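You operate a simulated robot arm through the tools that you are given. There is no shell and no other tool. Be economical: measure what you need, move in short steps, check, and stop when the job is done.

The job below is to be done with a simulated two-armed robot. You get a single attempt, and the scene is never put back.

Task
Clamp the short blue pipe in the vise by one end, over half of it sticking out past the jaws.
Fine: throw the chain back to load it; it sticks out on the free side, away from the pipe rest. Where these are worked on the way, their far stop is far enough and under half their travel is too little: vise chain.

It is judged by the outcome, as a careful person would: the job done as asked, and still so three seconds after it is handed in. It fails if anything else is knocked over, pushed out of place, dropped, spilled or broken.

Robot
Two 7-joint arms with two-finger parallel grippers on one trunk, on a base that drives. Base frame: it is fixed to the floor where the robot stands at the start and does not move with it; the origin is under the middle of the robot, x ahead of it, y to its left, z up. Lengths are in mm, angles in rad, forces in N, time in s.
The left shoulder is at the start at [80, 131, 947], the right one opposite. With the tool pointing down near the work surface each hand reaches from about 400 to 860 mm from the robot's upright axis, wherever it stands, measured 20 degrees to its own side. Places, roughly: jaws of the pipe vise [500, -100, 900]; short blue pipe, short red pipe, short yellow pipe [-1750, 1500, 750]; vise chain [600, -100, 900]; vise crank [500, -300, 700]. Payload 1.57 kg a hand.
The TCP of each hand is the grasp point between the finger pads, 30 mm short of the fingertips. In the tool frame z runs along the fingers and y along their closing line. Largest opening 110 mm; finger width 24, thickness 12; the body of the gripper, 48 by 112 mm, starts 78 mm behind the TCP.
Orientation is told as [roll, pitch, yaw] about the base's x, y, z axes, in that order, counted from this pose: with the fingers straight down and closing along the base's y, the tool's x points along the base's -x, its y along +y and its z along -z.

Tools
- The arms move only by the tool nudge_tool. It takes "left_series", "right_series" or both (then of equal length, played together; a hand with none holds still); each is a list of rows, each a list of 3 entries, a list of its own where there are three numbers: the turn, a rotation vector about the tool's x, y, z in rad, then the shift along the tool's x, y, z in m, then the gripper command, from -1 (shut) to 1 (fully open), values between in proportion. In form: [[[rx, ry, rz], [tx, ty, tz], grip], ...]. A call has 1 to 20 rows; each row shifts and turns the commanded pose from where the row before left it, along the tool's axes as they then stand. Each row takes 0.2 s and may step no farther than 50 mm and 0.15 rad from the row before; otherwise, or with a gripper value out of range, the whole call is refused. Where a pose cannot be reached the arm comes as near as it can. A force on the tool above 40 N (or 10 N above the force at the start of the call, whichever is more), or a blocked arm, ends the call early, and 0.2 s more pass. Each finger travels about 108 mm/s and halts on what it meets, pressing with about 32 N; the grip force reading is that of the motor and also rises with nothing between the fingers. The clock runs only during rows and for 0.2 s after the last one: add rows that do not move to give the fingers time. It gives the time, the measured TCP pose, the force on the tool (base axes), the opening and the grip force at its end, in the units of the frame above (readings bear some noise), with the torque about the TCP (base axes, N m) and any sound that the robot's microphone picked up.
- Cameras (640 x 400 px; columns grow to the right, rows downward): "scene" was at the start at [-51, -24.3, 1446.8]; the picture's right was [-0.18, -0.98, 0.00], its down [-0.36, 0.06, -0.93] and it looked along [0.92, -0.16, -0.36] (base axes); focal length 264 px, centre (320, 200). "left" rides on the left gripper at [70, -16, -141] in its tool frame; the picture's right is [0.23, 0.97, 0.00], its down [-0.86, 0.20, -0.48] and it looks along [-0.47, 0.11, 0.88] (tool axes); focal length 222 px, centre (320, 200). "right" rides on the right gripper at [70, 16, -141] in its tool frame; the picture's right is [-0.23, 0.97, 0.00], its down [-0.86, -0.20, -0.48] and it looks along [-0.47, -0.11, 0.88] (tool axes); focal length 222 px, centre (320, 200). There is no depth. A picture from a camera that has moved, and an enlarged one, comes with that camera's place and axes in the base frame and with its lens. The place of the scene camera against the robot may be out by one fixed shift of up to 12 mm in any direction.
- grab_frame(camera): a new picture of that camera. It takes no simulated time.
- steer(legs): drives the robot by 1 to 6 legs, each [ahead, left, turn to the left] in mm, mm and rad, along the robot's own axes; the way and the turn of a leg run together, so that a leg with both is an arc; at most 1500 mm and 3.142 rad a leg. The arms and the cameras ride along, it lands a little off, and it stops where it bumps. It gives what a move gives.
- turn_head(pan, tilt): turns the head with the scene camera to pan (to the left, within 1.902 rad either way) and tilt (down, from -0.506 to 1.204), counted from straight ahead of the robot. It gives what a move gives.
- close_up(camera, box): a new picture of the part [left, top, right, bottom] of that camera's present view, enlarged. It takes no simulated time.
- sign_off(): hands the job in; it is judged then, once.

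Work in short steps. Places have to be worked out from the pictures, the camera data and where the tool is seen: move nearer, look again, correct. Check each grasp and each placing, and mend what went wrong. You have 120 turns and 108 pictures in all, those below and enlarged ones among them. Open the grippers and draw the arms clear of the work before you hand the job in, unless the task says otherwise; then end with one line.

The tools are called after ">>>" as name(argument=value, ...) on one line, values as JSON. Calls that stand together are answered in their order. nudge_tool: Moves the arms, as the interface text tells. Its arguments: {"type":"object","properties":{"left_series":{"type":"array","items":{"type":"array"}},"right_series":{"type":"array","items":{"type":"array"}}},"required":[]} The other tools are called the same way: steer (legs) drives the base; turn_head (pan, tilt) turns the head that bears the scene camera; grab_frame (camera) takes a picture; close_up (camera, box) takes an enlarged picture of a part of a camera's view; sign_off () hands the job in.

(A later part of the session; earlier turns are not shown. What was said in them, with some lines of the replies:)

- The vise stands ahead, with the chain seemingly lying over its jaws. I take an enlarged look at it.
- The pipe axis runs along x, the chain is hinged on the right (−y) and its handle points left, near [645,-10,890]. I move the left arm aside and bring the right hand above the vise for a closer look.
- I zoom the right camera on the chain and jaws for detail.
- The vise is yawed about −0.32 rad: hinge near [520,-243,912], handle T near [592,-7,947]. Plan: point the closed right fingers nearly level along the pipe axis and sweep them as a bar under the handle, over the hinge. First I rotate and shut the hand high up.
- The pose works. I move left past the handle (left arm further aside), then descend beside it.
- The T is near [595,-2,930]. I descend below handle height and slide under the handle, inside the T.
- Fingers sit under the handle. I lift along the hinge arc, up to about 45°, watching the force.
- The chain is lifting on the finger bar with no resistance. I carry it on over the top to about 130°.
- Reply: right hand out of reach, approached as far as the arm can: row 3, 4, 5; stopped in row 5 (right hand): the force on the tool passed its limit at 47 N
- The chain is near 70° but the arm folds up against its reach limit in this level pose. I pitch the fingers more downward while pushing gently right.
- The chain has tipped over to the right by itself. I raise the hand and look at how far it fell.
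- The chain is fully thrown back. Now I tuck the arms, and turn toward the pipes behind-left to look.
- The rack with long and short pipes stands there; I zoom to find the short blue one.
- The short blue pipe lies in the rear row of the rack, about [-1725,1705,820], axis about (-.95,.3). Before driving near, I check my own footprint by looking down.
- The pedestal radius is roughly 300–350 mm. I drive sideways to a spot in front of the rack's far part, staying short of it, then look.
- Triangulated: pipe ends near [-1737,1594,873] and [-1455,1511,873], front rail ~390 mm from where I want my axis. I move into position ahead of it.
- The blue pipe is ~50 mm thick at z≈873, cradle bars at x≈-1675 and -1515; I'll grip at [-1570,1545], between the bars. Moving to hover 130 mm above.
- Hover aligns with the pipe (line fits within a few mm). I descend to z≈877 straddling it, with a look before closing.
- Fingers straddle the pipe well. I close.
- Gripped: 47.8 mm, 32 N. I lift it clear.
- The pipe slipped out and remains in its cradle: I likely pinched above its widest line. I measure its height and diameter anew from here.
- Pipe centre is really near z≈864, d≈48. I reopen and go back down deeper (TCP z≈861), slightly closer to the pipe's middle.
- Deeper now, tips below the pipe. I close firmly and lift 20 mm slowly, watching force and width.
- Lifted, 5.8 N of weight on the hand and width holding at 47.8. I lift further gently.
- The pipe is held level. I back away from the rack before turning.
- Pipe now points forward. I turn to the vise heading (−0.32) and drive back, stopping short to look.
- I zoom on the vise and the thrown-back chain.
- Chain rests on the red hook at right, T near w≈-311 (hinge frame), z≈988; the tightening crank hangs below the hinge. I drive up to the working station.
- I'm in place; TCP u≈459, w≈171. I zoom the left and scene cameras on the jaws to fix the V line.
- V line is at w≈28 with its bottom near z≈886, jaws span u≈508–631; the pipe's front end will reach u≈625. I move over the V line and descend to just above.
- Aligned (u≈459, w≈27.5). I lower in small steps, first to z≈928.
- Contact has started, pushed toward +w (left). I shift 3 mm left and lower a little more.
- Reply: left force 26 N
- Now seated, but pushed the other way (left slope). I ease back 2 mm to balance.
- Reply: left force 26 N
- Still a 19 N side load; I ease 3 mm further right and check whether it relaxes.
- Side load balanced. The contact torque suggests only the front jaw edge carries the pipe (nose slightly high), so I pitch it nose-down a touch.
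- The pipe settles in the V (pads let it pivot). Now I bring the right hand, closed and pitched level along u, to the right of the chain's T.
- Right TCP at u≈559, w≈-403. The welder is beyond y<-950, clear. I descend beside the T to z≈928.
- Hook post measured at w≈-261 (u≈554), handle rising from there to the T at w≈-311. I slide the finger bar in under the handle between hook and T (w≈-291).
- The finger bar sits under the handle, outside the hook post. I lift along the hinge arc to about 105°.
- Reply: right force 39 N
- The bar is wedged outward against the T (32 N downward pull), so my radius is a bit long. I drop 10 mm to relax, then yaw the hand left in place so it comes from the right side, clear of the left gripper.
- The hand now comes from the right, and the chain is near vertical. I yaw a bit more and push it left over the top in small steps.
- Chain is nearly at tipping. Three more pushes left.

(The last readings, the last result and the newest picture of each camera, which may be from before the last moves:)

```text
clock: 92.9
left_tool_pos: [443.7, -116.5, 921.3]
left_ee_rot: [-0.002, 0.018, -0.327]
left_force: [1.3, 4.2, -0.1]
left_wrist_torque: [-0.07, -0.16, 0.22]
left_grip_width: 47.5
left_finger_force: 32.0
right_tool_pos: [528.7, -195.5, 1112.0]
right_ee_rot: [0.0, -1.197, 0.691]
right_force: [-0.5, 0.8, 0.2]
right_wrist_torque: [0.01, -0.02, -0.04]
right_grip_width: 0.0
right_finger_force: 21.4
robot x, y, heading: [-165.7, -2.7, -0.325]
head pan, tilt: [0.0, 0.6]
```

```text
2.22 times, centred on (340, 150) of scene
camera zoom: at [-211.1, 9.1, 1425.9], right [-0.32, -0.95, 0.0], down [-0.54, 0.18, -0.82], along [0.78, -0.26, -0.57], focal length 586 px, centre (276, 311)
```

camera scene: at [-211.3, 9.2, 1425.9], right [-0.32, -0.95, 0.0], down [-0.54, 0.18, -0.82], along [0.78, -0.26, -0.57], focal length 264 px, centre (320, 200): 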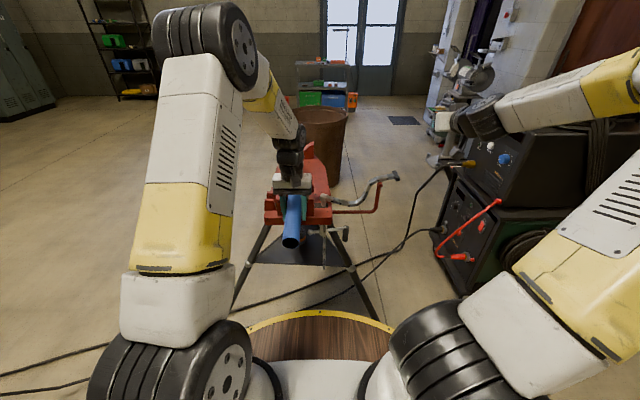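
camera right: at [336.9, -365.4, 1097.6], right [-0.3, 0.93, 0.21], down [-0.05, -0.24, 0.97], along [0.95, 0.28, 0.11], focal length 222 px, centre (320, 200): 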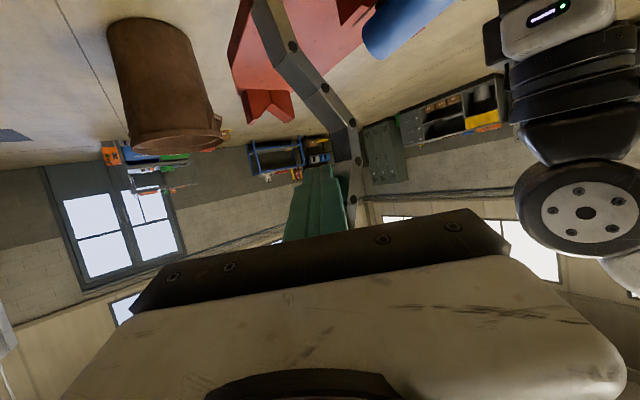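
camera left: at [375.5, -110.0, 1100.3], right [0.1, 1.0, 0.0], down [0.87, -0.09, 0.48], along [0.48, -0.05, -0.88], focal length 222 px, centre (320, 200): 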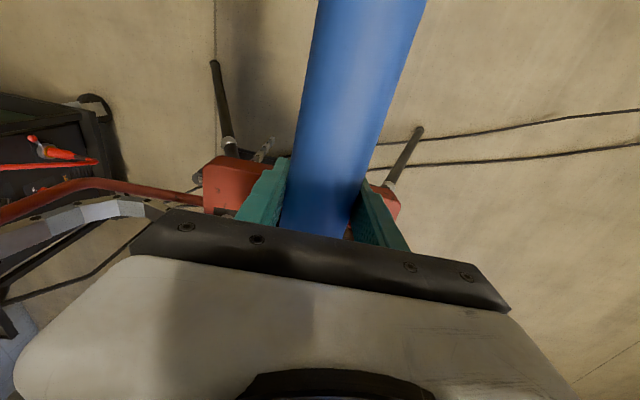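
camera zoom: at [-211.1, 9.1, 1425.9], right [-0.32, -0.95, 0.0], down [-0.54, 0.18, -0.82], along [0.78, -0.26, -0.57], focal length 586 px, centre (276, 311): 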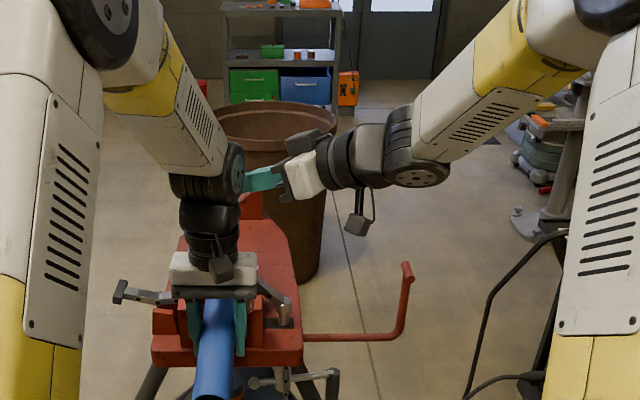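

The chain fell closed over the pipe, T back at w≈184, z≈934 – its original closed position. I withdraw the right hand a bit and inspect the chain over the pipe.

>>> nudge_tool(right_series=[[[0, 0, 0], [0.0, -0.0106, -0.03], -1], [[0, 0, 0], [0, -0.0106, -0.03], -1], [[0, 0, 0], [0, -0.0106, -0.03], -1], [[0, 0.15, 0], [0, 0, -0.02], -1], [[0, 0.15, 0], [0, 0, 0], -1], [[0, 0.1, 0], [0, 0, 0], -1], [[0, 0, 0], [0, 0, 0], -1]])

>>> grab_frame(camera="right")

>>> close_up(camera="scene", box=[250, 160, 350, 240])

```text
clock: 94.5
left_tool_pos: [444.8, -116.5, 921.0]
left_ee_rot: [-0.001, 0.018, -0.326]
left_force: [0.3, 4.7, -1.7]
left_wrist_torque: [-0.07, -0.09, 0.24]
left_grip_width: 47.8
left_finger_force: 32.4
right_tool_pos: [468.2, -286.8, 1151.3]
right_ee_rot: [0.001, -0.797, 0.694]
right_force: [0.9, 0.4, 0.8]
right_wrist_torque: [0.0, -0.01, 0.01]
right_grip_width: 0.0
right_finger_force: 21.1
robot x, y, heading: [-160.5, -2.5, -0.322]
head pan, tilt: [0.0, 0.6]
```

```text
40 pictures are left
camera right: at [344.3, -370.1, 1199.6], right [-0.5, 0.85, 0.16], down [0.32, 0.01, 0.95], along [0.8, 0.53, -0.28], focal length 222 px, centre (320, 200)
```

right: 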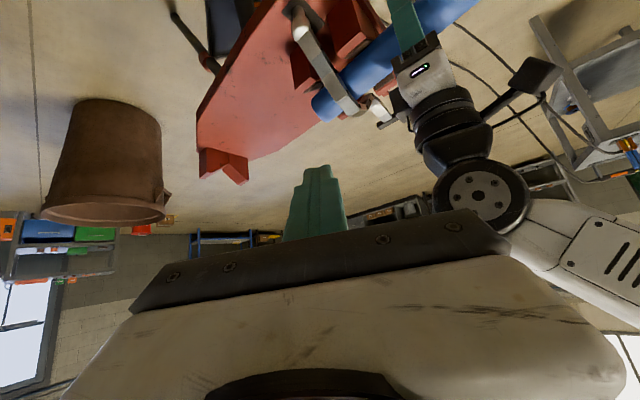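

```text
5.00 times, centred on (300, 200) of scene
camera zoom: at [-211.2, 9.1, 1425.9], right [-0.32, -0.95, 0.0], down [-0.54, 0.18, -0.82], along [0.78, -0.26, -0.57], focal length 1318 px, centre (420, 200)
```

zoom: 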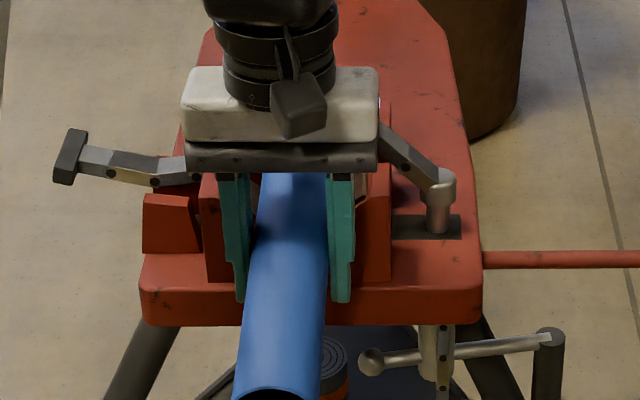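

>>> close_up(camera="right", box=[180, 0, 480, 190])

```text
2.11 times, centred on (330, 95) of right
camera zoom: at [344.3, -370.1, 1199.6], right [-0.5, 0.85, 0.16], down [0.32, 0.01, 0.95], along [0.8, 0.53, -0.28], focal length 468 px, centre (299, 421)
```

zoom: 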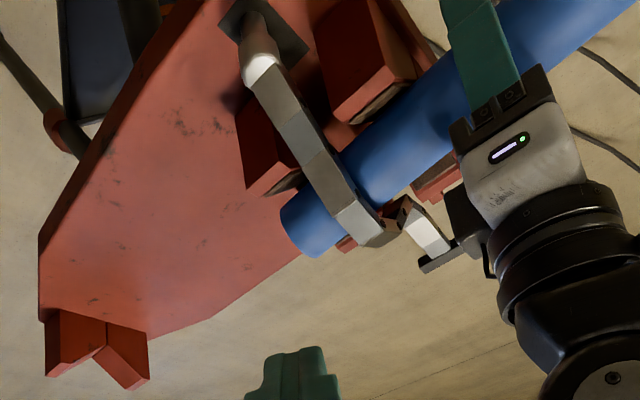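

The pipe passes under the chain and through both V blocks. I test whether it's held by easing the left grip slightly open (56 mm) with the hand staying around it.

>>> nudge_tool(left_series=[[[0, 0, 0], [0, 0, 0], 0.02], [[0, 0, 0], [0, 0, 0], 0.02], [[0, 0, 0], [0, 0, 0], 0.02], [[0, 0, 0], [0, 0, 0], 0.02]])

>>> close_up(camera="scene", box=[250, 160, 350, 240])

>>> close_up(camera="right", box=[180, 0, 480, 190])

```text
clock: 95.5
left_tool_pos: [443.5, -117.6, 921.2]
left_ee_rot: [0.0, 0.016, -0.325]
left_force: [1.0, 0.1, -0.3]
left_wrist_torque: [0.0, -0.03, 0.0]
left_grip_width: 56.0
left_finger_force: 0.1
right_tool_pos: [468.2, -286.2, 1151.1]
right_ee_rot: [0.002, -0.797, 0.693]
right_force: [-0.2, -0.5, 0.0]
right_wrist_torque: [-0.02, -0.01, -0.04]
right_grip_width: 0.0
right_finger_force: 21.2
robot x, y, heading: [-158.5, 0.4, -0.324]
head pan, tilt: [0.0, 0.6]
```

```text
5.00 times, centred on (300, 200) of scene
camera zoom: at [-211.2, 8.9, 1425.9], right [-0.32, -0.95, 0.0], down [-0.54, 0.18, -0.82], along [0.78, -0.26, -0.57], focal length 1318 px, centre (420, 200)
```

zoom: 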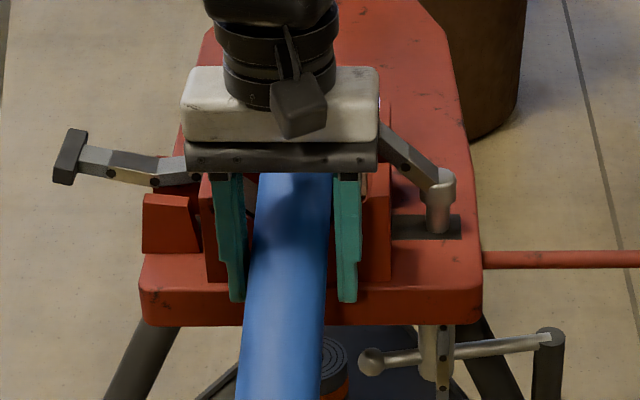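

```text
2.11 times, centred on (330, 95) of right
camera zoom: at [344.4, -370.1, 1199.3], right [-0.5, 0.85, 0.16], down [0.32, 0.01, 0.95], along [0.8, 0.53, -0.28], focal length 468 px, centre (299, 421)
```

zoom: 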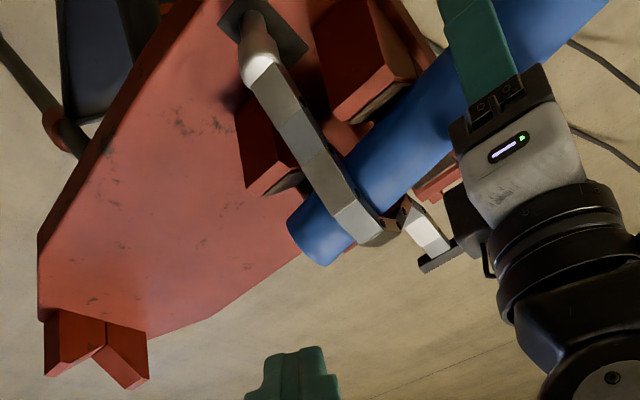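

The chain is still loose: the pipe tipped a few degrees. So the crank below must tighten it. I regrip the pipe and level it again first.

>>> nudge_tool(left_series=[[[0, 0, 0], [0, 0, 0.002], -1], [[0, 0, 0], [0, 0, 0], -1], [[0, 0, 0], [0, 0, 0], -1], [[0, 0.02, 0], [0, 0, -0.003], -1], [[0, 0.02, 0], [0, 0, -0.003], -1], [[0, 0, 0], [0, 0, 0], -1]])

>>> close_up(camera="scene", box=[250, 160, 370, 256])

>>> close_up(camera="right", box=[180, 0, 480, 190])

```text
clock: 96.9
left_tool_pos: [442.5, -119.8, 925.2]
left_ee_rot: [-0.002, 0.059, -0.329]
left_force: [-0.3, 1.7, -4.7]
left_wrist_torque: [0.0, 0.02, 0.07]
left_grip_width: 47.8
left_finger_force: 31.9
right_tool_pos: [468.5, -286.2, 1152.4]
right_ee_rot: [0.001, -0.798, 0.69]
right_force: [-1.0, -0.1, 0.7]
right_wrist_torque: [-0.02, 0.0, 0.01]
right_grip_width: 0.1
right_finger_force: 21.0
robot x, y, heading: [-162.3, 0.1, -0.324]
head pan, tilt: [0.0, 0.6]
```

```text
4.17 times, centred on (310, 208) of scene
camera zoom: at [-211.1, 8.9, 1425.9], right [-0.32, -0.95, 0.0], down [-0.54, 0.18, -0.82], along [0.78, -0.26, -0.57], focal length 1099 px, centre (362, 167)
```

zoom: 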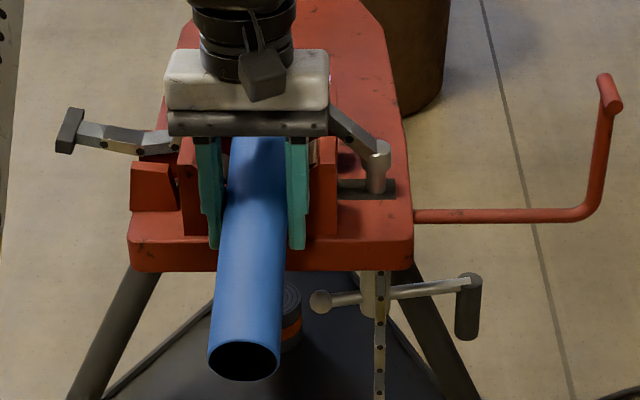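

```text
2.11 times, centred on (330, 95) of right
camera zoom: at [344.4, -370.2, 1199.3], right [-0.5, 0.85, 0.16], down [0.32, 0.01, 0.95], along [0.8, 0.53, -0.28], focal length 468 px, centre (299, 421)
```

zoom: 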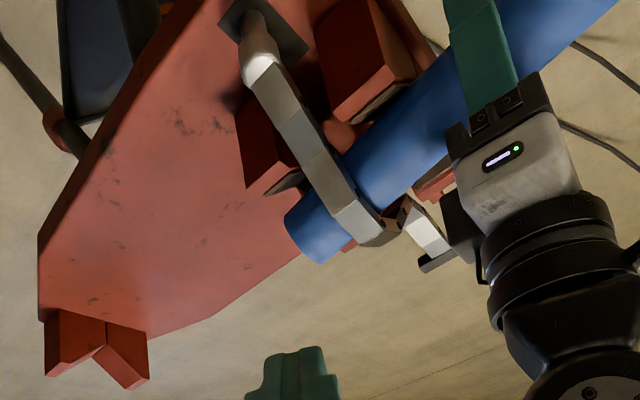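

The hand carries the pipe again, still slightly nose-up. I pitch it further nose-down and settle it back into the V.

>>> nudge_tool(left_series=[[[0, 0.02, 0], [0, 0, 0], -1], [[0, 0.015, 0], [0, 0, 0.001], -1], [[0, 0, 0], [0, 0, 0.002], -1], [[0, 0, 0], [0, 0, 0], -1]])

>>> close_up(camera="right", box=[180, 0, 480, 190])

```text
clock: 97.9
left_tool_pos: [445.0, -116.2, 923.5]
left_ee_rot: [0.001, 0.09, -0.324]
left_force: [5.5, 9.4, 15.8]
left_wrist_torque: [-0.48, -0.77, 0.53]
left_grip_width: 47.9
left_finger_force: 32.3
right_tool_pos: [467.9, -284.9, 1150.6]
right_ee_rot: [0.0, -0.798, 0.696]
right_force: [-0.4, 0.1, -0.3]
right_wrist_torque: [0.0, -0.02, 0.03]
right_grip_width: 0.0
right_finger_force: 21.1
robot x, y, heading: [-155.5, -0.9, -0.321]
head pan, tilt: [0.0, 0.6]
```

```text
2.11 times, centred on (330, 95) of right
camera zoom: at [344.3, -369.4, 1199.6], right [-0.5, 0.85, 0.16], down [0.32, 0.01, 0.95], along [0.8, 0.53, -0.28], focal length 468 px, centre (299, 421)
```

zoom: 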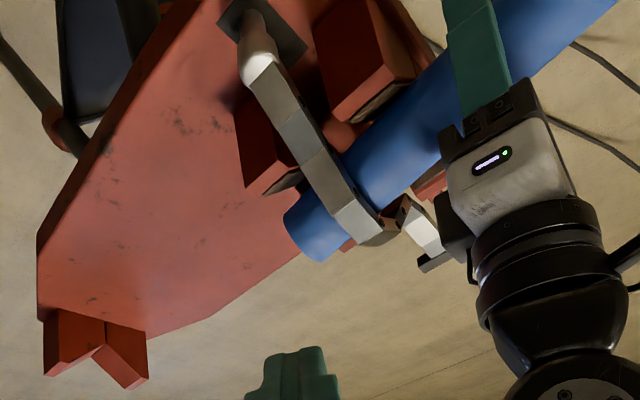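

I'm pressing a bit hard outside the jaw; I ease up 1.5 mm and add slight nose-down.

>>> nudge_tool(left_series=[[[0, 0.01, 0], [0, 0.001, -0.001], -1], [[0, 0.01, 0], [0, 0, -0.001], -1], [[0, 0.01, 0], [0, 0, 0], -1], [[0, 0, 0], [0, 0, 0], -1]])

>>> close_up(camera="right", box=[280, 60, 400, 140])

```text
clock: 98.9
left_tool_pos: [443.0, -116.8, 924.2]
left_ee_rot: [0.001, 0.126, -0.326]
left_force: [2.7, 9.7, 3.9]
left_wrist_torque: [-0.14, -0.37, 0.47]
left_grip_width: 47.7
left_finger_force: 32.1
right_tool_pos: [467.6, -286.5, 1150.8]
right_ee_rot: [-0.001, -0.797, 0.693]
right_force: [0.2, 0.3, 0.0]
right_wrist_torque: [-0.01, 0.03, 0.0]
right_grip_width: 0.1
right_finger_force: 21.3
robot x, y, heading: [-158.5, 4.4, -0.321]
head pan, tilt: [0.0, 0.6]
```

```text
5.00 times, centred on (340, 100) of right
camera zoom: at [344.4, -369.7, 1199.5], right [-0.5, 0.85, 0.16], down [0.32, 0.01, 0.95], along [0.8, 0.53, -0.28], focal length 1111 px, centre (220, 700)
```

zoom: 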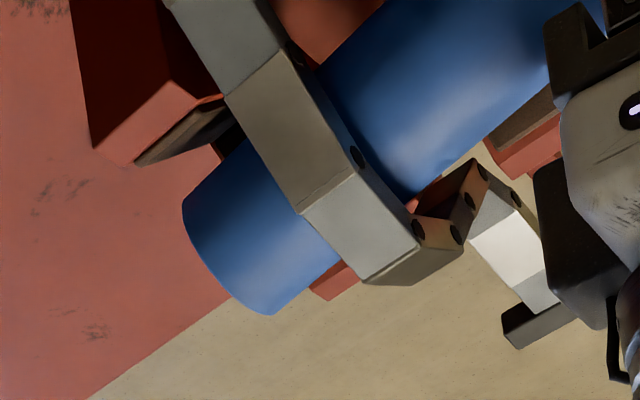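

Pipe is well seated. Now I bring the right hand round to the right side, low, pointing left-forward, to look at the crank.

>>> nudge_tool(right_series=[[[0, 0, 0], [0.0267, -0.0102, -0.0275], 1], [[0, 0, 0], [0.0267, -0.0102, -0.0275], 1], [[0, 0, 0], [0.0267, -0.0102, -0.0275], 1], [[0, 0, 0], [0.0267, -0.0102, -0.0275], 1], [[0, 0, 0], [0.0267, -0.0102, -0.0275], 1], [[0, 0, 0], [0.0267, -0.0102, -0.0275], 1], [[0, -0.15, 0], [0, 0, 0], 1], [[0, -0.15, 0], [0, 0, 0], 1], [[0, -0.15, 0], [0, 0, 0], 1], [[0, -0.15, 0], [0, 0, 0], 1], [[0, 0, 0], [0.0384, 0, 0.0066], 0], [[0, 0, 0], [0.0384, 0, 0.0066], 0], [[0, 0, 0], [0.0384, 0, 0.0066], 0], [[0, 0, 0], [0.0384, 0, 0.0066], 0], [[0, 0, 0], [0.0384, 0, 0.0066], 0], [[0, 0, 0], [0, 0, 0], 0]])

>>> grab_frame(camera="right")

>>> grab_frame(camera="scene")

```text
clock: 102.3
left_tool_pos: [445.2, -117.0, 925.3]
left_ee_rot: [0.0, 0.121, -0.326]
left_force: [-0.1, 4.6, 0.6]
left_wrist_torque: [-0.07, -0.15, 0.14]
left_grip_width: 47.9
left_finger_force: 32.2
right_tool_pos: [331.7, -480.3, 956.1]
right_ee_rot: [0.0, -1.398, 0.693]
right_force: [-0.3, 0.1, -0.1]
right_wrist_torque: [0.0, -0.01, -0.02]
right_grip_width: 54.9
right_finger_force: 0.0
robot x, y, heading: [-161.3, -0.0, -0.326]
head pan, tilt: [0.0, 0.6]
```

```text
31 pictures are left
camera right: at [205.8, -564.2, 911.5], right [-0.59, 0.77, 0.22], down [-0.12, -0.36, 0.92], along [0.8, 0.52, 0.31], focal length 222 px, centre (320, 200)
```

right: 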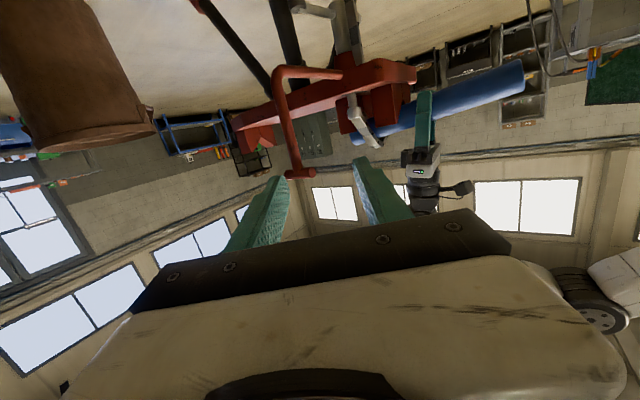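

```text
30 pictures are left
camera scene: at [-211.2, 9.1, 1425.9], right [-0.32, -0.95, 0.0], down [-0.54, 0.18, -0.82], along [0.78, -0.26, -0.57], focal length 264 px, centre (320, 200)
```

scene: 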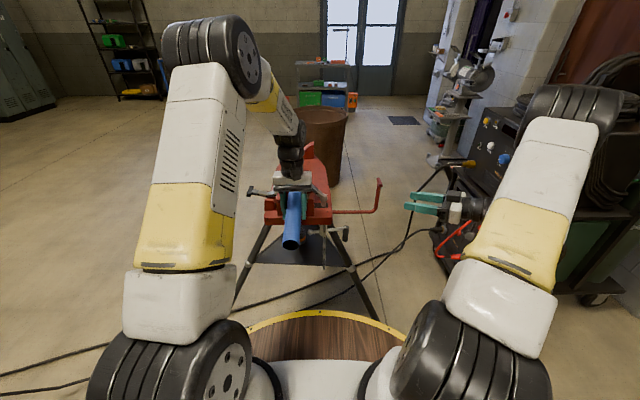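

Continuing down to crank level.

>>> nudge_tool(right_series=[[[0, 0, 0], [0.035, 0, 0.006], 0], [[0, 0, 0], [0.035, 0, 0.006], 0], [[0, 0, 0], [0.035, 0, 0.006], 0], [[0, 0, 0], [0.035, 0, 0.006], 0], [[0, 0, 0], [0.035, 0, 0.006], 0], [[0, 0, 0], [0, 0, 0], 0]])

>>> grab_frame(camera="right")

>>> close_up(camera="scene", box=[280, 180, 440, 280])

```text
clock: 103.7
left_tool_pos: [443.6, -116.6, 924.8]
left_ee_rot: [0.0, 0.123, -0.327]
left_force: [0.5, 3.1, 0.1]
left_wrist_torque: [-0.13, -0.16, 0.12]
left_grip_width: 47.7
left_finger_force: 32.0
right_tool_pos: [329.2, -479.5, 780.0]
right_ee_rot: [0.005, -1.397, 0.69]
right_force: [0.5, 0.6, 0.2]
right_wrist_torque: [-0.02, 0.01, -0.01]
right_grip_width: 55.0
right_finger_force: 0.0
robot x, y, heading: [-159.8, -0.4, -0.319]
head pan, tilt: [0.0, 0.6]
```

```text
29 pictures are left
camera right: at [204.6, -563.9, 735.0], right [-0.59, 0.77, 0.22], down [-0.12, -0.36, 0.92], along [0.8, 0.52, 0.31], focal length 222 px, centre (320, 200)
```

right: 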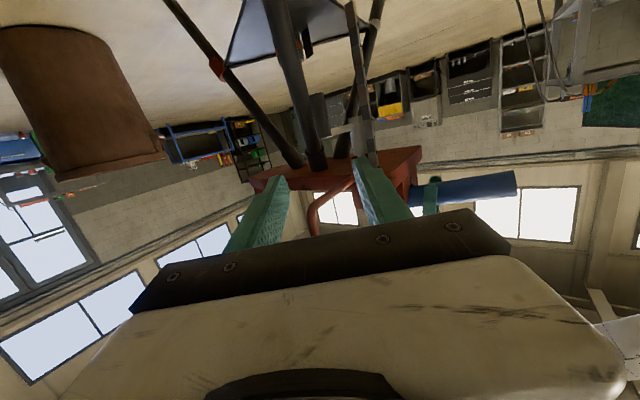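

```text
4.00 times, centred on (360, 230) of scene
camera zoom: at [-211.2, 9.0, 1425.9], right [-0.32, -0.95, 0.0], down [-0.54, 0.18, -0.82], along [0.78, -0.26, -0.57], focal length 1055 px, centre (160, 80)
```

zoom: 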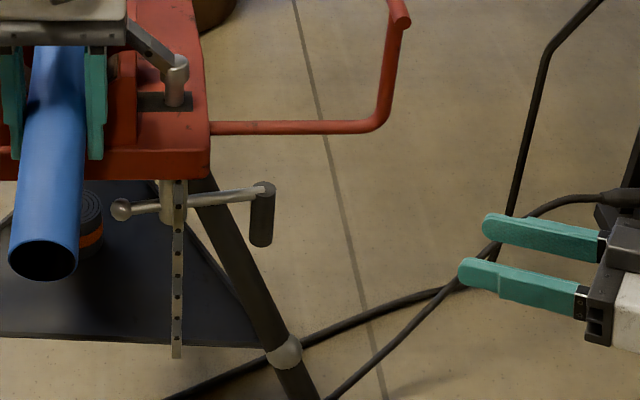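

>>> close_up(camera="right", box=[230, 60, 440, 200])

```text
2.86 times, centred on (335, 130) of right
camera zoom: at [204.6, -563.9, 735.0], right [-0.59, 0.77, 0.22], down [-0.12, -0.36, 0.92], along [0.8, 0.52, 0.31], focal length 635 px, centre (277, 400)
```

zoom: 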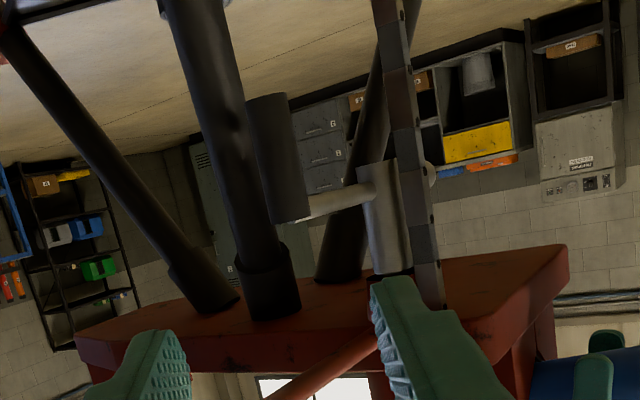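

Crank axis ≈ (u567,w-70), its vertical grip at about [499,-334,718], a tripod leg stands some 60 mm behind it. I approach with open fingers from the right, stopping 40 mm short.

>>> nudge_tool(right_series=[[[0, 0, 0], [0.0045, 0.0007, 0.038], 0.2], [[0, 0, 0], [0.0045, 0.0007, 0.038], 0.2], [[0, 0, 0], [0.0045, 0.0007, 0.038], 0.2], [[0, 0, 0], [0.0045, 0.0007, 0.038], 0.2], [[0, 0, 0], [0.0045, 0.0007, 0.038], 0.2], [[0, 0, 0], [0, 0, 0], 0.2]])

>>> grab_frame(camera="right")

>>> close_up(camera="scene", box=[280, 180, 440, 280])

```text
clock: 105.1
left_tool_pos: [444.7, -116.8, 924.4]
left_ee_rot: [0.0, 0.123, -0.327]
left_force: [0.5, 4.6, 0.0]
left_wrist_torque: [-0.07, -0.1, 0.17]
left_grip_width: 47.6
left_finger_force: 32.0
right_tool_pos: [468.0, -360.0, 724.6]
right_ee_rot: [0.003, -1.397, 0.691]
right_force: [0.5, -0.1, 0.5]
right_wrist_torque: [0.01, -0.01, -0.04]
right_grip_width: 65.8
right_finger_force: 0.0
robot x, y, heading: [-157.0, -1.3, -0.324]
head pan, tilt: [0.0, 0.6]
```

```text
26 pictures are left
camera right: at [342.0, -444.4, 679.9], right [-0.59, 0.77, 0.22], down [-0.12, -0.36, 0.92], along [0.8, 0.52, 0.31], focal length 222 px, centre (320, 200)
```

right: 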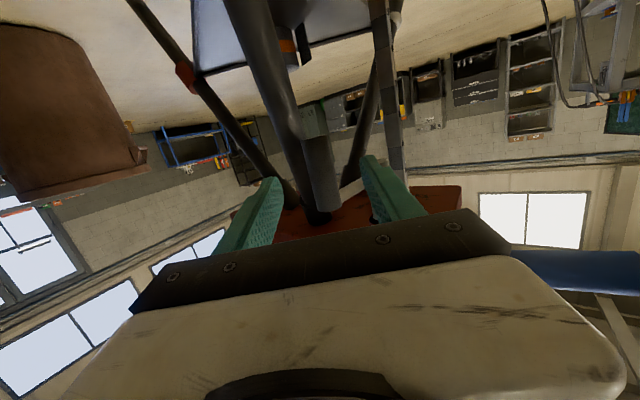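

```text
4.00 times, centred on (360, 230) of scene
camera zoom: at [-211.1, 9.0, 1425.9], right [-0.32, -0.95, 0.0], down [-0.54, 0.18, -0.82], along [0.78, -0.26, -0.57], focal length 1055 px, centre (160, 80)
```

zoom: 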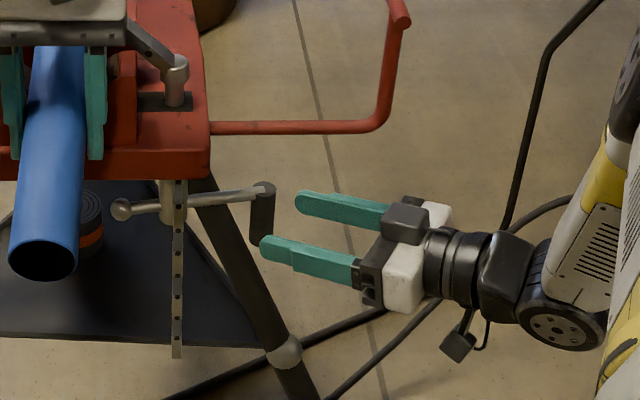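

The crank's grip lies centred between the fingers. I narrow the opening (the leg is close by), advance 28 mm and close.

>>> nudge_tool(right_series=[[[0, 0, 0], [0, 0, 0], -0.2], [[0, 0, 0], [0, 0, 0.01], -0.2], [[0, 0, 0], [0, 0, 0.01], -0.2], [[0, 0, 0], [0, 0, 0.008], -0.2], [[0, 0, 0], [0, 0, 0], -1], [[0, 0, 0], [0, 0, 0], -1], [[0, 0, 0], [0, 0, 0], -1]])

>>> close_up(camera="scene", box=[280, 180, 440, 280])

```text
clock: 106.7
left_tool_pos: [444.3, -117.7, 924.5]
left_ee_rot: [0.0, 0.123, -0.326]
left_force: [0.4, 0.8, -4.6]
left_wrist_torque: [-0.01, -0.02, 0.08]
left_grip_width: 47.6
left_finger_force: 31.8
right_tool_pos: [486.9, -341.8, 719.9]
right_ee_rot: [0.01, -1.398, 0.688]
right_force: [-11.1, 8.1, 2.9]
right_wrist_torque: [0.26, -0.42, 0.48]
right_grip_width: 23.7
right_finger_force: 35.9
robot x, y, heading: [-159.2, -1.0, -0.327]
head pan, tilt: [0.0, 0.6]
```

```text
4.00 times, centred on (360, 230) of scene
camera zoom: at [-211.5, 9.3, 1425.9], right [-0.32, -0.95, 0.0], down [-0.54, 0.18, -0.83], along [0.78, -0.26, -0.56], focal length 1055 px, centre (160, 80)
```

zoom: 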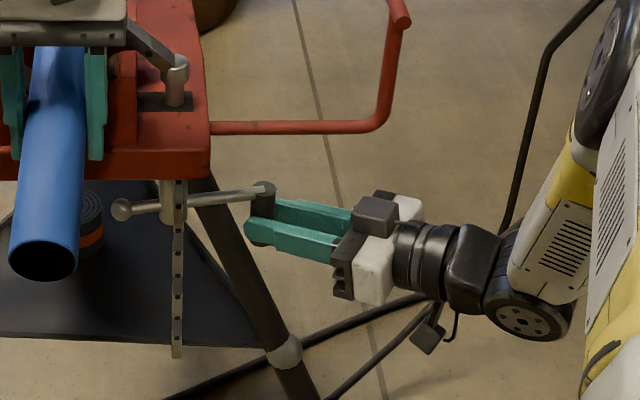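

The crank grip is held (23.7 mm). I probe turning it counter-clockwise (grip away from me), 15 mm in small steps.

>>> nudge_tool(right_series=[[[0, 0, 0], [-0.0005, -0.0042, 0.0026], -1], [[0, 0, 0], [-0.0005, -0.0042, 0.0026], -1], [[0, 0, 0], [-0.0005, -0.0042, 0.0026], -1], [[0, 0, 0], [0, 0, 0], -1]])

```text
clock: 107.1
left_tool_pos: [443.5, -116.7, 924.7]
left_ee_rot: [0.001, 0.124, -0.325]
left_force: [2.6, 2.9, -1.7]
left_wrist_torque: [-0.07, -0.1, 0.2]
left_grip_width: 47.5
left_finger_force: 32.7
right_tool_pos: [488.0, -340.9, 719.3]
right_ee_rot: [0.018, -1.398, 0.685]
right_force: [-12.2, 0.9, 10.3]
right_wrist_torque: [-0.26, -0.24, 0.38]
right_grip_width: 23.7
right_finger_force: 35.7
robot x, y, heading: [-157.2, -1.2, -0.327]
head pan, tilt: [0.0, 0.6]
stopped in row 2 (right hand): the force on the tool passed its limit at 48 N (the readings are from after the stop); the commanded pose is now the measured one
```

Blocked counter-clockwise. I probe the other way (grip toward me).

>>> nudge_tool(right_series=[[[0, 0, 0], [0.0004, 0.0042, -0.0026], -1], [[0, 0, 0], [0.0004, 0.0042, -0.0026], -1], [[0, 0, 0], [0.0004, 0.0042, -0.0026], -1], [[0, 0, 0], [0.0004, 0.0042, -0.0026], -1], [[0, 0, 0], [0, 0, 0], -1]])

```text
clock: 108.3
left_tool_pos: [443.8, -117.4, 924.3]
left_ee_rot: [0.001, 0.124, -0.328]
left_force: [0.4, 13.7, 5.1]
left_wrist_torque: [-0.12, -0.33, 0.52]
left_grip_width: 47.9
left_finger_force: 32.5
right_tool_pos: [470.3, -337.6, 719.8]
right_ee_rot: [0.018, -1.396, 0.68]
right_force: [-2.2, -18.4, 6.7]
right_wrist_torque: [-0.25, -0.08, -0.55]
right_grip_width: 23.8
right_finger_force: 35.8
robot x, y, heading: [-162.8, 1.9, -0.322]
head pan, tilt: [0.0, 0.6]
```

It turns that way (18 mm so far). I continue along the crank circle toward me.

>>> nudge_tool(right_series=[[[0, 0, 0], [0.0003, 0.005, -0.0022], -1], [[0, 0, 0], [0.0003, 0.005, -0.0022], -1], [[0, 0, 0], [0.0003, 0.005, -0.0019], -1], [[0, 0, 0], [0.0003, 0.005, -0.0019], -1], [[0, 0, 0], [0.0002, 0.0053, -0.001], -1], [[0, 0, 0], [0.0002, 0.0053, -0.001], -1], [[0, 0, 0], [0.0002, 0.0053, -0.001], -1], [[0, 0, 0], [0, 0, 0], -1]])

>>> close_up(camera="scene", box=[250, 160, 410, 280])

```text
clock: 110.1
left_tool_pos: [443.8, -118.0, 925.2]
left_ee_rot: [-0.001, 0.123, -0.328]
left_force: [0.8, 11.4, 7.6]
left_wrist_torque: [-0.08, -0.17, 0.45]
left_grip_width: 47.8
left_finger_force: 32.0
right_tool_pos: [437.3, -314.1, 719.7]
right_ee_rot: [0.032, -1.399, 0.674]
right_force: [6.1, 1.7, -0.1]
right_wrist_torque: [-0.15, -0.33, -0.37]
right_grip_width: 23.2
right_finger_force: 35.7
robot x, y, heading: [-159.3, 3.2, -0.325]
head pan, tilt: [0.0, 0.6]
```

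```text
3.33 times, centred on (330, 220) of scene
camera zoom: at [-211.4, 9.7, 1425.9], right [-0.32, -0.95, 0.0], down [-0.54, 0.18, -0.83], along [0.78, -0.26, -0.56], focal length 879 px, centre (287, 133)
```

zoom: 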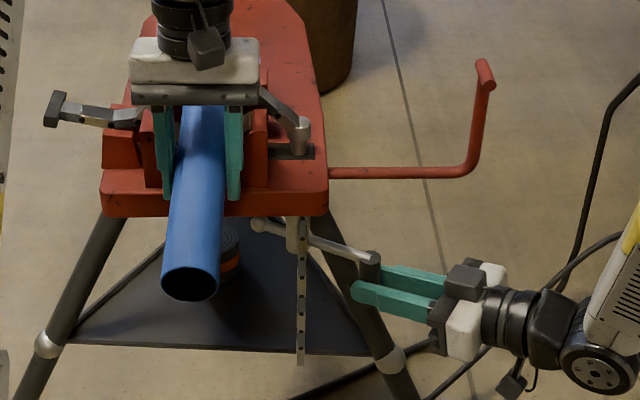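

Crank turned ~35° and the handle follows. I continue along the circle another ~60°.

>>> nudge_tool(right_series=[[[0, 0, 0], [0, 0.0049, 0.0003], -1], [[0, 0, 0], [0, 0.0049, 0.0003], -1], [[0, 0, 0], [0, 0.0049, 0.0003], -1], [[0, 0, 0], [0, 0.0049, 0.0003], -1], [[0, 0, 0], [0, 0.0049, 0.0003], -1], [[0, 0, 0], [-0.0003, 0.0048, 0.0017], -1], [[0, 0, 0], [-0.0003, 0.0048, 0.0017], -1], [[0, 0, 0], [-0.0003, 0.0048, 0.0017], -1], [[0, 0, 0], [-0.0003, 0.0048, 0.0017], -1], [[0, 0, 0], [-0.0003, 0.0048, 0.0017], -1], [[0, 0, 0], [-0.0006, 0.0048, 0.0034], -1], [[0, 0, 0], [-0.0006, 0.0048, 0.0034], -1], [[0, 0, 0], [-0.0006, 0.0048, 0.0034], -1], [[0, 0, 0], [-0.0006, 0.0048, 0.0034], -1], [[0, 0, 0], [0, 0, 0], -1]])

>>> close_up(camera="scene", box=[250, 160, 410, 280])

```text
clock: 113.3
left_tool_pos: [445.1, -117.0, 925.1]
left_ee_rot: [0.0, 0.122, -0.326]
left_force: [6.8, 21.7, 21.9]
left_wrist_torque: [0.1, 0.47, 0.52]
left_grip_width: 47.6
left_finger_force: 32.1
right_tool_pos: [413.3, -247.8, 719.6]
right_ee_rot: [0.026, -1.398, 0.677]
right_force: [6.8, -7.3, -8.8]
right_wrist_torque: [-0.35, 0.04, -0.5]
right_grip_width: 23.8
right_finger_force: 35.6
robot x, y, heading: [-158.1, -0.2, -0.325]
head pan, tilt: [0.0, 0.6]
```

```text
3.33 times, centred on (330, 220) of scene
camera zoom: at [-211.3, 9.7, 1425.9], right [-0.32, -0.95, 0.0], down [-0.54, 0.18, -0.82], along [0.78, -0.26, -0.57], focal length 879 px, centre (287, 133)
```

zoom: 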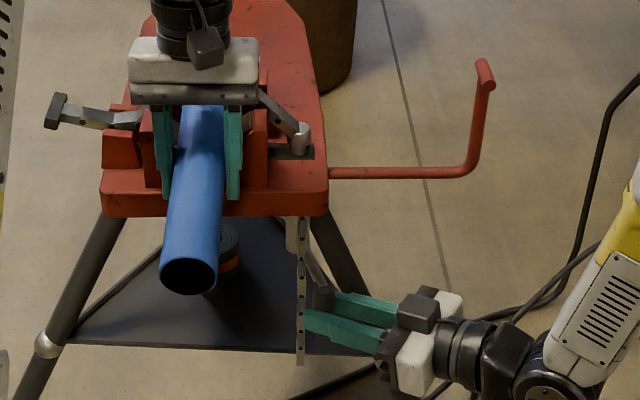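

The chain is now pulling the pipe down into the jaws (my left hand feels 22 N). I loosen the left fingers slightly so the pipe can seat itself, and check.

>>> nudge_tool(left_series=[[[0, 0, 0], [0, 0, 0], 0.0], [[0, 0, 0], [0, 0, 0], 0.0], [[0, 0, 0], [0, 0, 0], 0.0], [[0, 0, 0], [0, 0, 0], 0.0]])

>>> close_up(camera="scene", box=[250, 160, 410, 280])

```text
clock: 114.3
left_tool_pos: [443.7, -118.1, 924.3]
left_ee_rot: [0.0, 0.123, -0.328]
left_force: [0.2, 0.1, 0.6]
left_wrist_torque: [0.02, 0.01, 0.03]
left_grip_width: 54.9
left_finger_force: 0.1
right_tool_pos: [413.6, -248.2, 720.0]
right_ee_rot: [0.027, -1.4, 0.676]
right_force: [9.5, 4.3, -6.4]
right_wrist_torque: [-0.02, -0.46, 0.26]
right_grip_width: 23.5
right_finger_force: 36.1
robot x, y, heading: [-160.7, -3.1, -0.321]
head pan, tilt: [0.0, 0.6]
```

```text
3.33 times, centred on (330, 220) of scene
camera zoom: at [-211.0, 9.1, 1426.0], right [-0.32, -0.95, 0.0], down [-0.54, 0.18, -0.82], along [0.78, -0.26, -0.57], focal length 879 px, centre (287, 133)
```

zoom: 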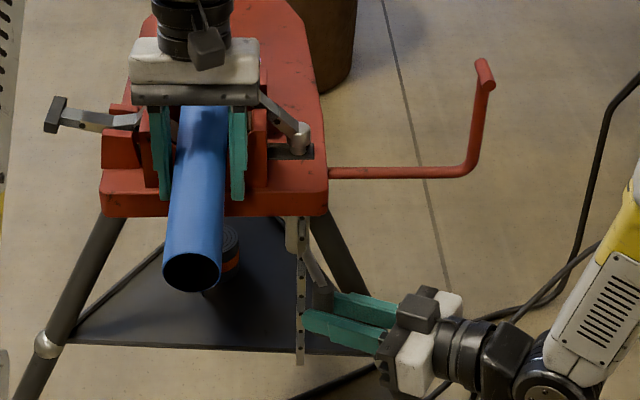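

The pipe stays level with the fingers off: it's clamped. I crank a bit further for firmness, until it resists.

>>> nudge_tool(right_series=[[[0, 0, 0], [-0.0008, 0.0038, 0.0045], -1], [[0, 0, 0], [-0.0008, 0.0038, 0.0045], -1], [[0, 0, 0], [-0.0008, 0.0038, 0.0045], -1], [[0, 0, 0], [-0.0008, 0.0038, 0.0045], -1], [[0, 0, 0], [0, 0, 0], -1]])

>>> close_up(camera="scene", box=[250, 160, 410, 280])

```text
clock: 115.5
left_tool_pos: [444.1, -118.0, 923.5]
left_ee_rot: [0.0, 0.122, -0.327]
left_force: [0.4, 0.2, 0.7]
left_wrist_torque: [-0.03, 0.01, 0.0]
left_grip_width: 54.8
left_finger_force: 0.1
right_tool_pos: [418.7, -226.0, 719.6]
right_ee_rot: [0.023, -1.398, 0.678]
right_force: [4.6, -9.0, 3.0]
right_wrist_torque: [-0.5, 0.05, -0.49]
right_grip_width: 23.5
right_finger_force: 36.3
robot x, y, heading: [-161.3, 1.6, -0.325]
head pan, tilt: [0.0, 0.6]
```

```text
3.33 times, centred on (330, 220) of scene
camera zoom: at [-211.3, 8.8, 1425.9], right [-0.32, -0.95, 0.0], down [-0.54, 0.18, -0.82], along [0.78, -0.26, -0.57], focal length 879 px, centre (287, 133)
```

zoom: 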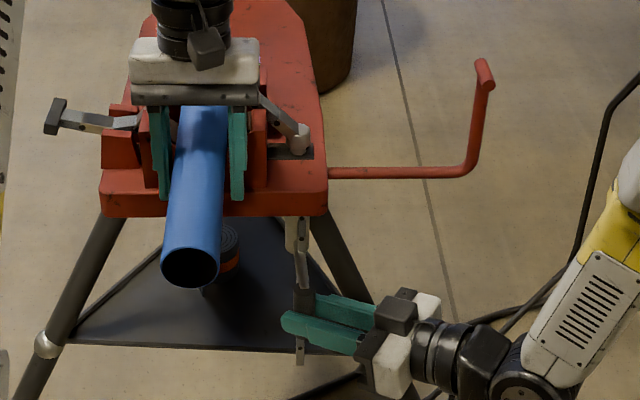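

The hinge bolt keeps drawing down and the pipe levels further. I continue cranking ~45° more.

>>> nudge_tool(right_series=[[[0, 0, 0], [-0.0007, 0.002, 0.0042], -1], [[0, 0, 0], [-0.0007, 0.002, 0.0042], -1], [[0, 0, 0], [-0.0007, 0.002, 0.0042], -1], [[0, 0, 0], [-0.0007, 0.002, 0.0042], -1], [[0, 0, 0], [-0.0007, 0.002, 0.0042], -1], [[0, 0, 0], [-0.0008, 0.0008, 0.0046], -1], [[0, 0, 0], [-0.0008, 0.0008, 0.0046], -1], [[0, 0, 0], [-0.0008, 0.0008, 0.0046], -1], [[0, 0, 0], [-0.0008, 0.0008, 0.0046], -1], [[0, 0, 0], [-0.0008, 0.0008, 0.0046], -1], [[0, 0, 0], [-0.0008, -0.0005, 0.0047], -1], [[0, 0, 0], [-0.0008, -0.0005, 0.0047], -1], [[0, 0, 0], [-0.0008, -0.0005, 0.0047], -1], [[0, 0, 0], [0, 0, 0], -1]])

>>> close_up(camera="scene", box=[250, 160, 410, 280])

```text
clock: 118.5
left_tool_pos: [443.7, -116.6, 923.5]
left_ee_rot: [0.002, 0.122, -0.324]
left_force: [-0.5, 0.0, 0.5]
left_wrist_torque: [-0.01, -0.03, 0.01]
left_grip_width: 54.9
left_finger_force: 0.0
right_tool_pos: [453.8, -175.4, 716.5]
right_ee_rot: [0.041, -1.391, 0.663]
right_force: [-19.7, -3.3, -16.5]
right_wrist_torque: [-0.65, -0.37, -0.19]
right_grip_width: 23.8
right_finger_force: 35.5
robot x, y, heading: [-161.0, 3.0, -0.32]
head pan, tilt: [0.0, 0.6]
```

```text
3.33 times, centred on (330, 220) of scene
camera zoom: at [-211.5, 8.9, 1425.9], right [-0.32, -0.95, 0.0], down [-0.54, 0.18, -0.82], along [0.78, -0.26, -0.57], focal length 879 px, centre (287, 133)
```

zoom: 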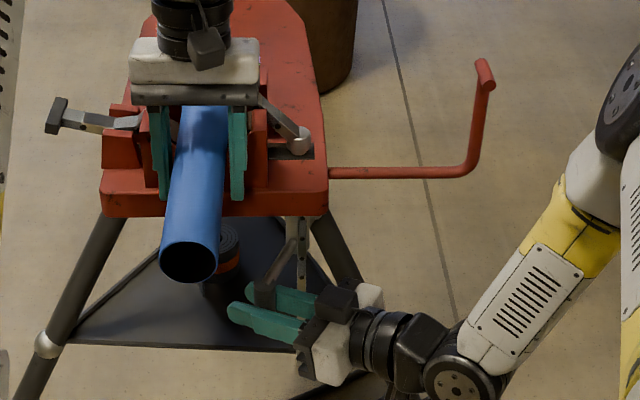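

The pipe is level and the crank begins to resist (~18 N). One more short push to firm it up.

>>> nudge_tool(right_series=[[[0, 0, 0], [-0.0007, -0.0012, 0.0043], -1], [[0, 0, 0], [-0.0007, -0.0015, 0.0042], -1], [[0, 0, 0], [-0.0007, -0.0018, 0.0041], -1], [[0, 0, 0], [-0.0007, -0.0021, 0.004], -1], [[0, 0, 0], [0, 0, 0], -1]])

>>> close_up(camera="scene", box=[250, 160, 410, 280])

```text
clock: 119.0
left_tool_pos: [442.9, -117.9, 924.9]
left_ee_rot: [0.0, 0.121, -0.327]
left_force: [-0.9, 0.8, -1.2]
left_wrist_torque: [-0.03, -0.01, -0.01]
left_grip_width: 55.2
left_finger_force: 0.1
right_tool_pos: [455.4, -174.2, 718.3]
right_ee_rot: [0.037, -1.395, 0.67]
right_force: [-7.4, -1.6, 6.1]
right_wrist_torque: [-0.48, -0.3, -0.08]
right_grip_width: 24.0
right_finger_force: 35.8
robot x, y, heading: [-164.6, 0.6, -0.323]
head pan, tilt: [0.0, 0.6]
stopped in row 2 (right hand): the force on the tool passed its limit at 44 N (the readings are from after the stop); the commanded pose is now the measured one
```

```text
3.33 times, centred on (330, 220) of scene
camera zoom: at [-212.0, 9.1, 1425.9], right [-0.32, -0.95, 0.0], down [-0.54, 0.18, -0.83], along [0.78, -0.26, -0.56], focal length 879 px, centre (287, 133)
```

zoom: 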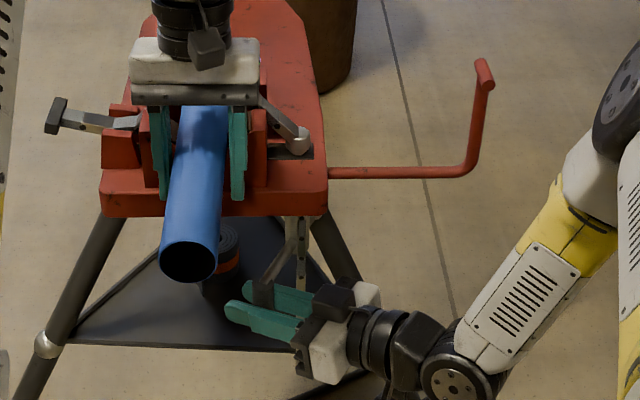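

Crank is tight (stopped at 44 N). I release the crank grip and back the right hand out the way it came.

>>> nudge_tool(right_series=[[[0, 0, 0], [0, 0, 0], 0], [[0, 0, 0], [0, 0, 0], 0], [[0, 0, 0], [0, 0, -0.02], 0], [[0, 0, 0], [0, 0, -0.03], 0], [[0, 0, 0], [0, 0, -0.03], 0], [[0, 0, 0], [0, -0.01, -0.03], 0], [[0, 0, 0], [0, -0.02, -0.03], 0], [[0, 0, 0], [0, -0.02, -0.03], 0], [[0, 0, 0], [0, -0.02, -0.03], 0], [[0, 0, 0], [0, 0, 0], 0]])

>>> grab_frame(camera="scene")

```text
clock: 121.2
left_tool_pos: [443.6, -117.0, 925.1]
left_ee_rot: [0.001, 0.123, -0.33]
left_force: [0.3, -0.8, 0.7]
left_wrist_torque: [0.01, -0.04, 0.02]
left_grip_width: 55.0
left_finger_force: 0.0
right_tool_pos: [352.1, -356.7, 753.7]
right_ee_rot: [0.041, -1.393, 0.665]
right_force: [0.1, 0.7, 0.6]
right_wrist_torque: [-0.02, 0.02, -0.03]
right_grip_width: 54.9
right_finger_force: 0.1
robot x, y, heading: [-160.8, 0.0, -0.323]
head pan, tilt: [0.0, 0.6]
```

```text
17 pictures are left
camera scene: at [-211.6, 9.1, 1425.9], right [-0.32, -0.95, 0.0], down [-0.54, 0.18, -0.82], along [0.78, -0.26, -0.57], focal length 264 px, centre (320, 200)
```

scene: 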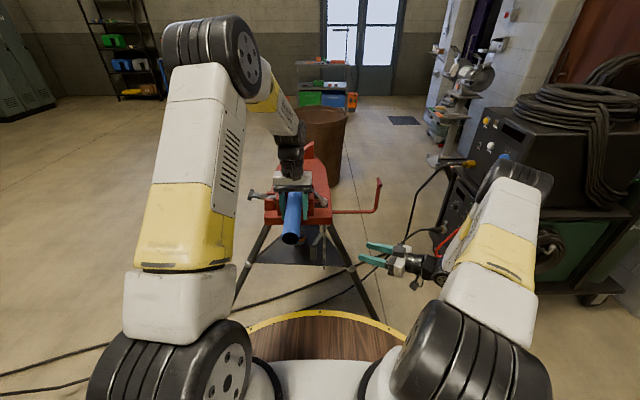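

Crank hand is clear. Now I open the left hand wider and lift it straight off the pipe.

>>> nudge_tool(left_series=[[[0, 0, 0], [0, 0, 0], 0.5], [[0, 0, 0], [0, 0, 0], 0.5], [[0, 0, 0], [0, 0, 0], 0.5], [[0, 0, 0], [0.001, 0, -0.01], 0.5], [[0, 0, 0], [0.002, 0, -0.02], 0.5], [[0, 0, 0], [0.003, 0, -0.03], 0.5], [[0, 0, 0], [0.004, 0, -0.04], 0.5], [[0, 0, 0], [0.004, 0, -0.04], 0.5], [[0, 0, 0], [0.01, 0.02, -0.04], 0.5], [[0, 0, 0], [0.01, 0.03, -0.03], 0.5], [[0, 0, 0], [0.01, 0.04, 0], 0.5], [[0, 0, 0], [0.01, 0.04, 0], 0.5], [[0, 0, 0], [0, 0.04, 0], 0.5], [[0, 0, 0], [0, 0, 0], 0.5]])

>>> close_up(camera="scene", box=[230, 140, 410, 280])

>>> grab_frame(camera="left")

```text
clock: 124.2
left_tool_pos: [471.1, 52.4, 1140.6]
left_ee_rot: [0.0, 0.121, -0.327]
left_force: [0.3, 0.2, 0.5]
left_wrist_torque: [0.01, -0.01, 0.0]
left_grip_width: 82.6
left_finger_force: 0.0
right_tool_pos: [352.2, -355.8, 753.6]
right_ee_rot: [0.041, -1.394, 0.665]
right_force: [0.2, 0.3, -0.1]
right_wrist_torque: [-0.04, 0.01, -0.01]
right_grip_width: 55.0
right_finger_force: 0.2
robot x, y, heading: [-159.3, 1.5, -0.33]
head pan, tilt: [0.0, 0.6]
```

```text
2.86 times, centred on (320, 210) of scene
camera zoom: at [-211.6, 9.1, 1425.9], right [-0.32, -0.95, 0.0], down [-0.54, 0.18, -0.82], along [0.78, -0.26, -0.57], focal length 753 px, centre (320, 171)
```

zoom: 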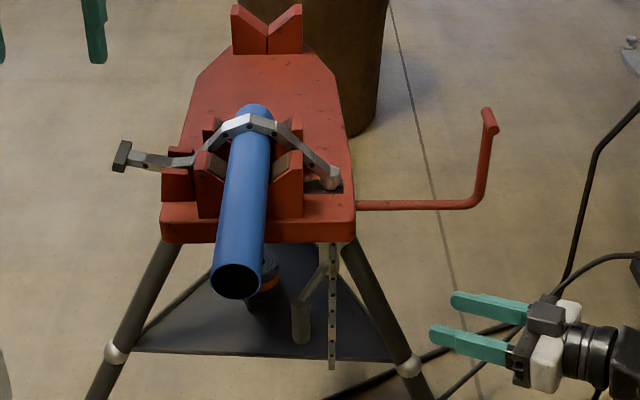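

```text
15 pictures are left
camera left: at [418.0, 55.0, 1288.4], right [0.1, 0.99, 0.03], down [0.92, -0.1, 0.37], along [0.37, -0.01, -0.93], focal length 222 px, centre (320, 200)
```

left: 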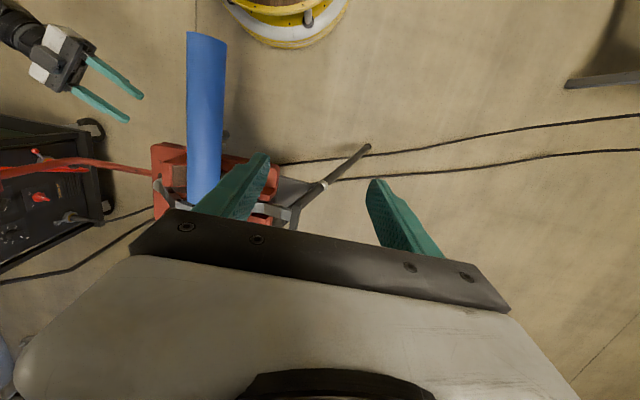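

The pipe sits level, chain tight across it, about 60% sticking out toward the free side. I draw the right arm back and up clear.

>>> nudge_tool(right_series=[[[0, 0, 0], [0, -0.01, -0.035], 0], [[0, 0, 0], [0, -0.01, -0.035], 0], [[0, 0, 0], [0, -0.01, -0.035], 0], [[0, 0, 0], [-0.03, 0, -0.01], 0], [[0, 0, 0], [-0.04, 0, 0], 0], [[0, 0, 0], [-0.04, 0, 0], 0], [[0, 0, 0], [-0.04, 0, 0], 0], [[0, 0, 0], [-0.04, 0, 0], 0], [[0, 0, 0], [-0.04, 0, 0], 0], [[0, 0, 0], [-0.04, 0, 0], 0], [[0, 0, 0], [0, 0, 0], 0.5], [[0, 0, 0], [0, 0, 0], 0.5]])

>>> grab_frame(camera="scene")

>>> close_up(camera="scene", box=[250, 150, 350, 250])

```text
clock: 126.8
left_tool_pos: [471.3, 52.6, 1139.1]
left_ee_rot: [0.001, 0.121, -0.327]
left_force: [-0.4, 0.1, -0.8]
left_wrist_torque: [0.0, 0.01, 0.0]
left_grip_width: 82.8
left_finger_force: 0.1
right_tool_pos: [321.3, -419.1, 1038.5]
right_ee_rot: [0.043, -1.392, 0.665]
right_force: [-0.2, 0.1, 0.4]
right_wrist_torque: [0.01, 0.03, 0.0]
right_grip_width: 82.8
right_finger_force: 0.1
robot x, y, heading: [-159.1, -5.0, -0.328]
head pan, tilt: [0.0, 0.6]
```

```text
14 pictures are left
camera scene: at [-211.6, 9.2, 1425.9], right [-0.32, -0.95, 0.0], down [-0.54, 0.18, -0.82], along [0.78, -0.26, -0.57], focal length 264 px, centre (320, 200)
```

scene: 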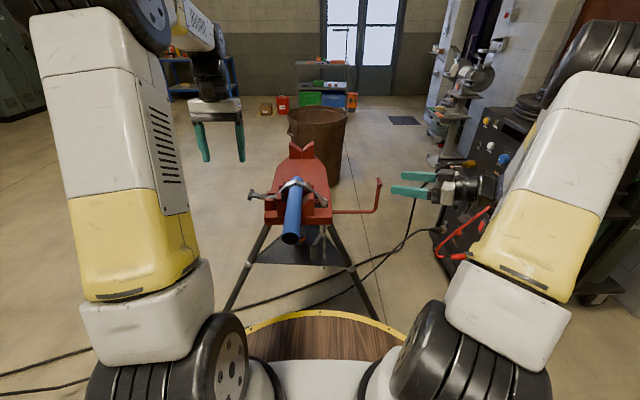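

```text
4.00 times, centred on (300, 200) of scene
camera zoom: at [-211.6, 9.2, 1425.9], right [-0.32, -0.95, 0.0], down [-0.54, 0.18, -0.82], along [0.78, -0.26, -0.57], focal length 1055 px, centre (400, 200)
```

zoom: 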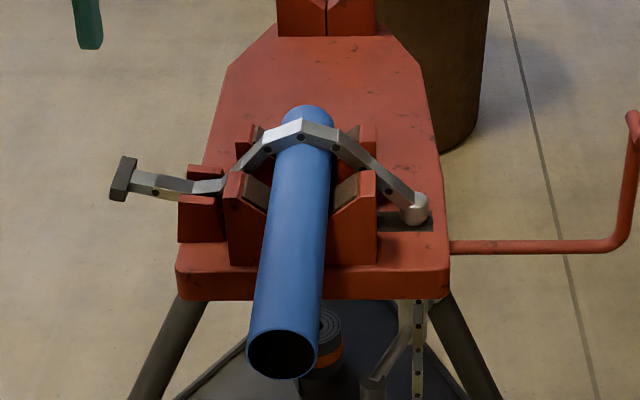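

The pipe holds steady under the tightened chain, seated in both V blocks, with more than half of it out on the free side. Both hands are open and clear, so I hand the job in.

>>> sign_off()

```text
The job is handed in.
```

The short blue pipe is clamped in the vise by one end: the chain is closed over it and cranked tight, and I estimate about 60% of it sticks out on the free side, away from the pipe rest.
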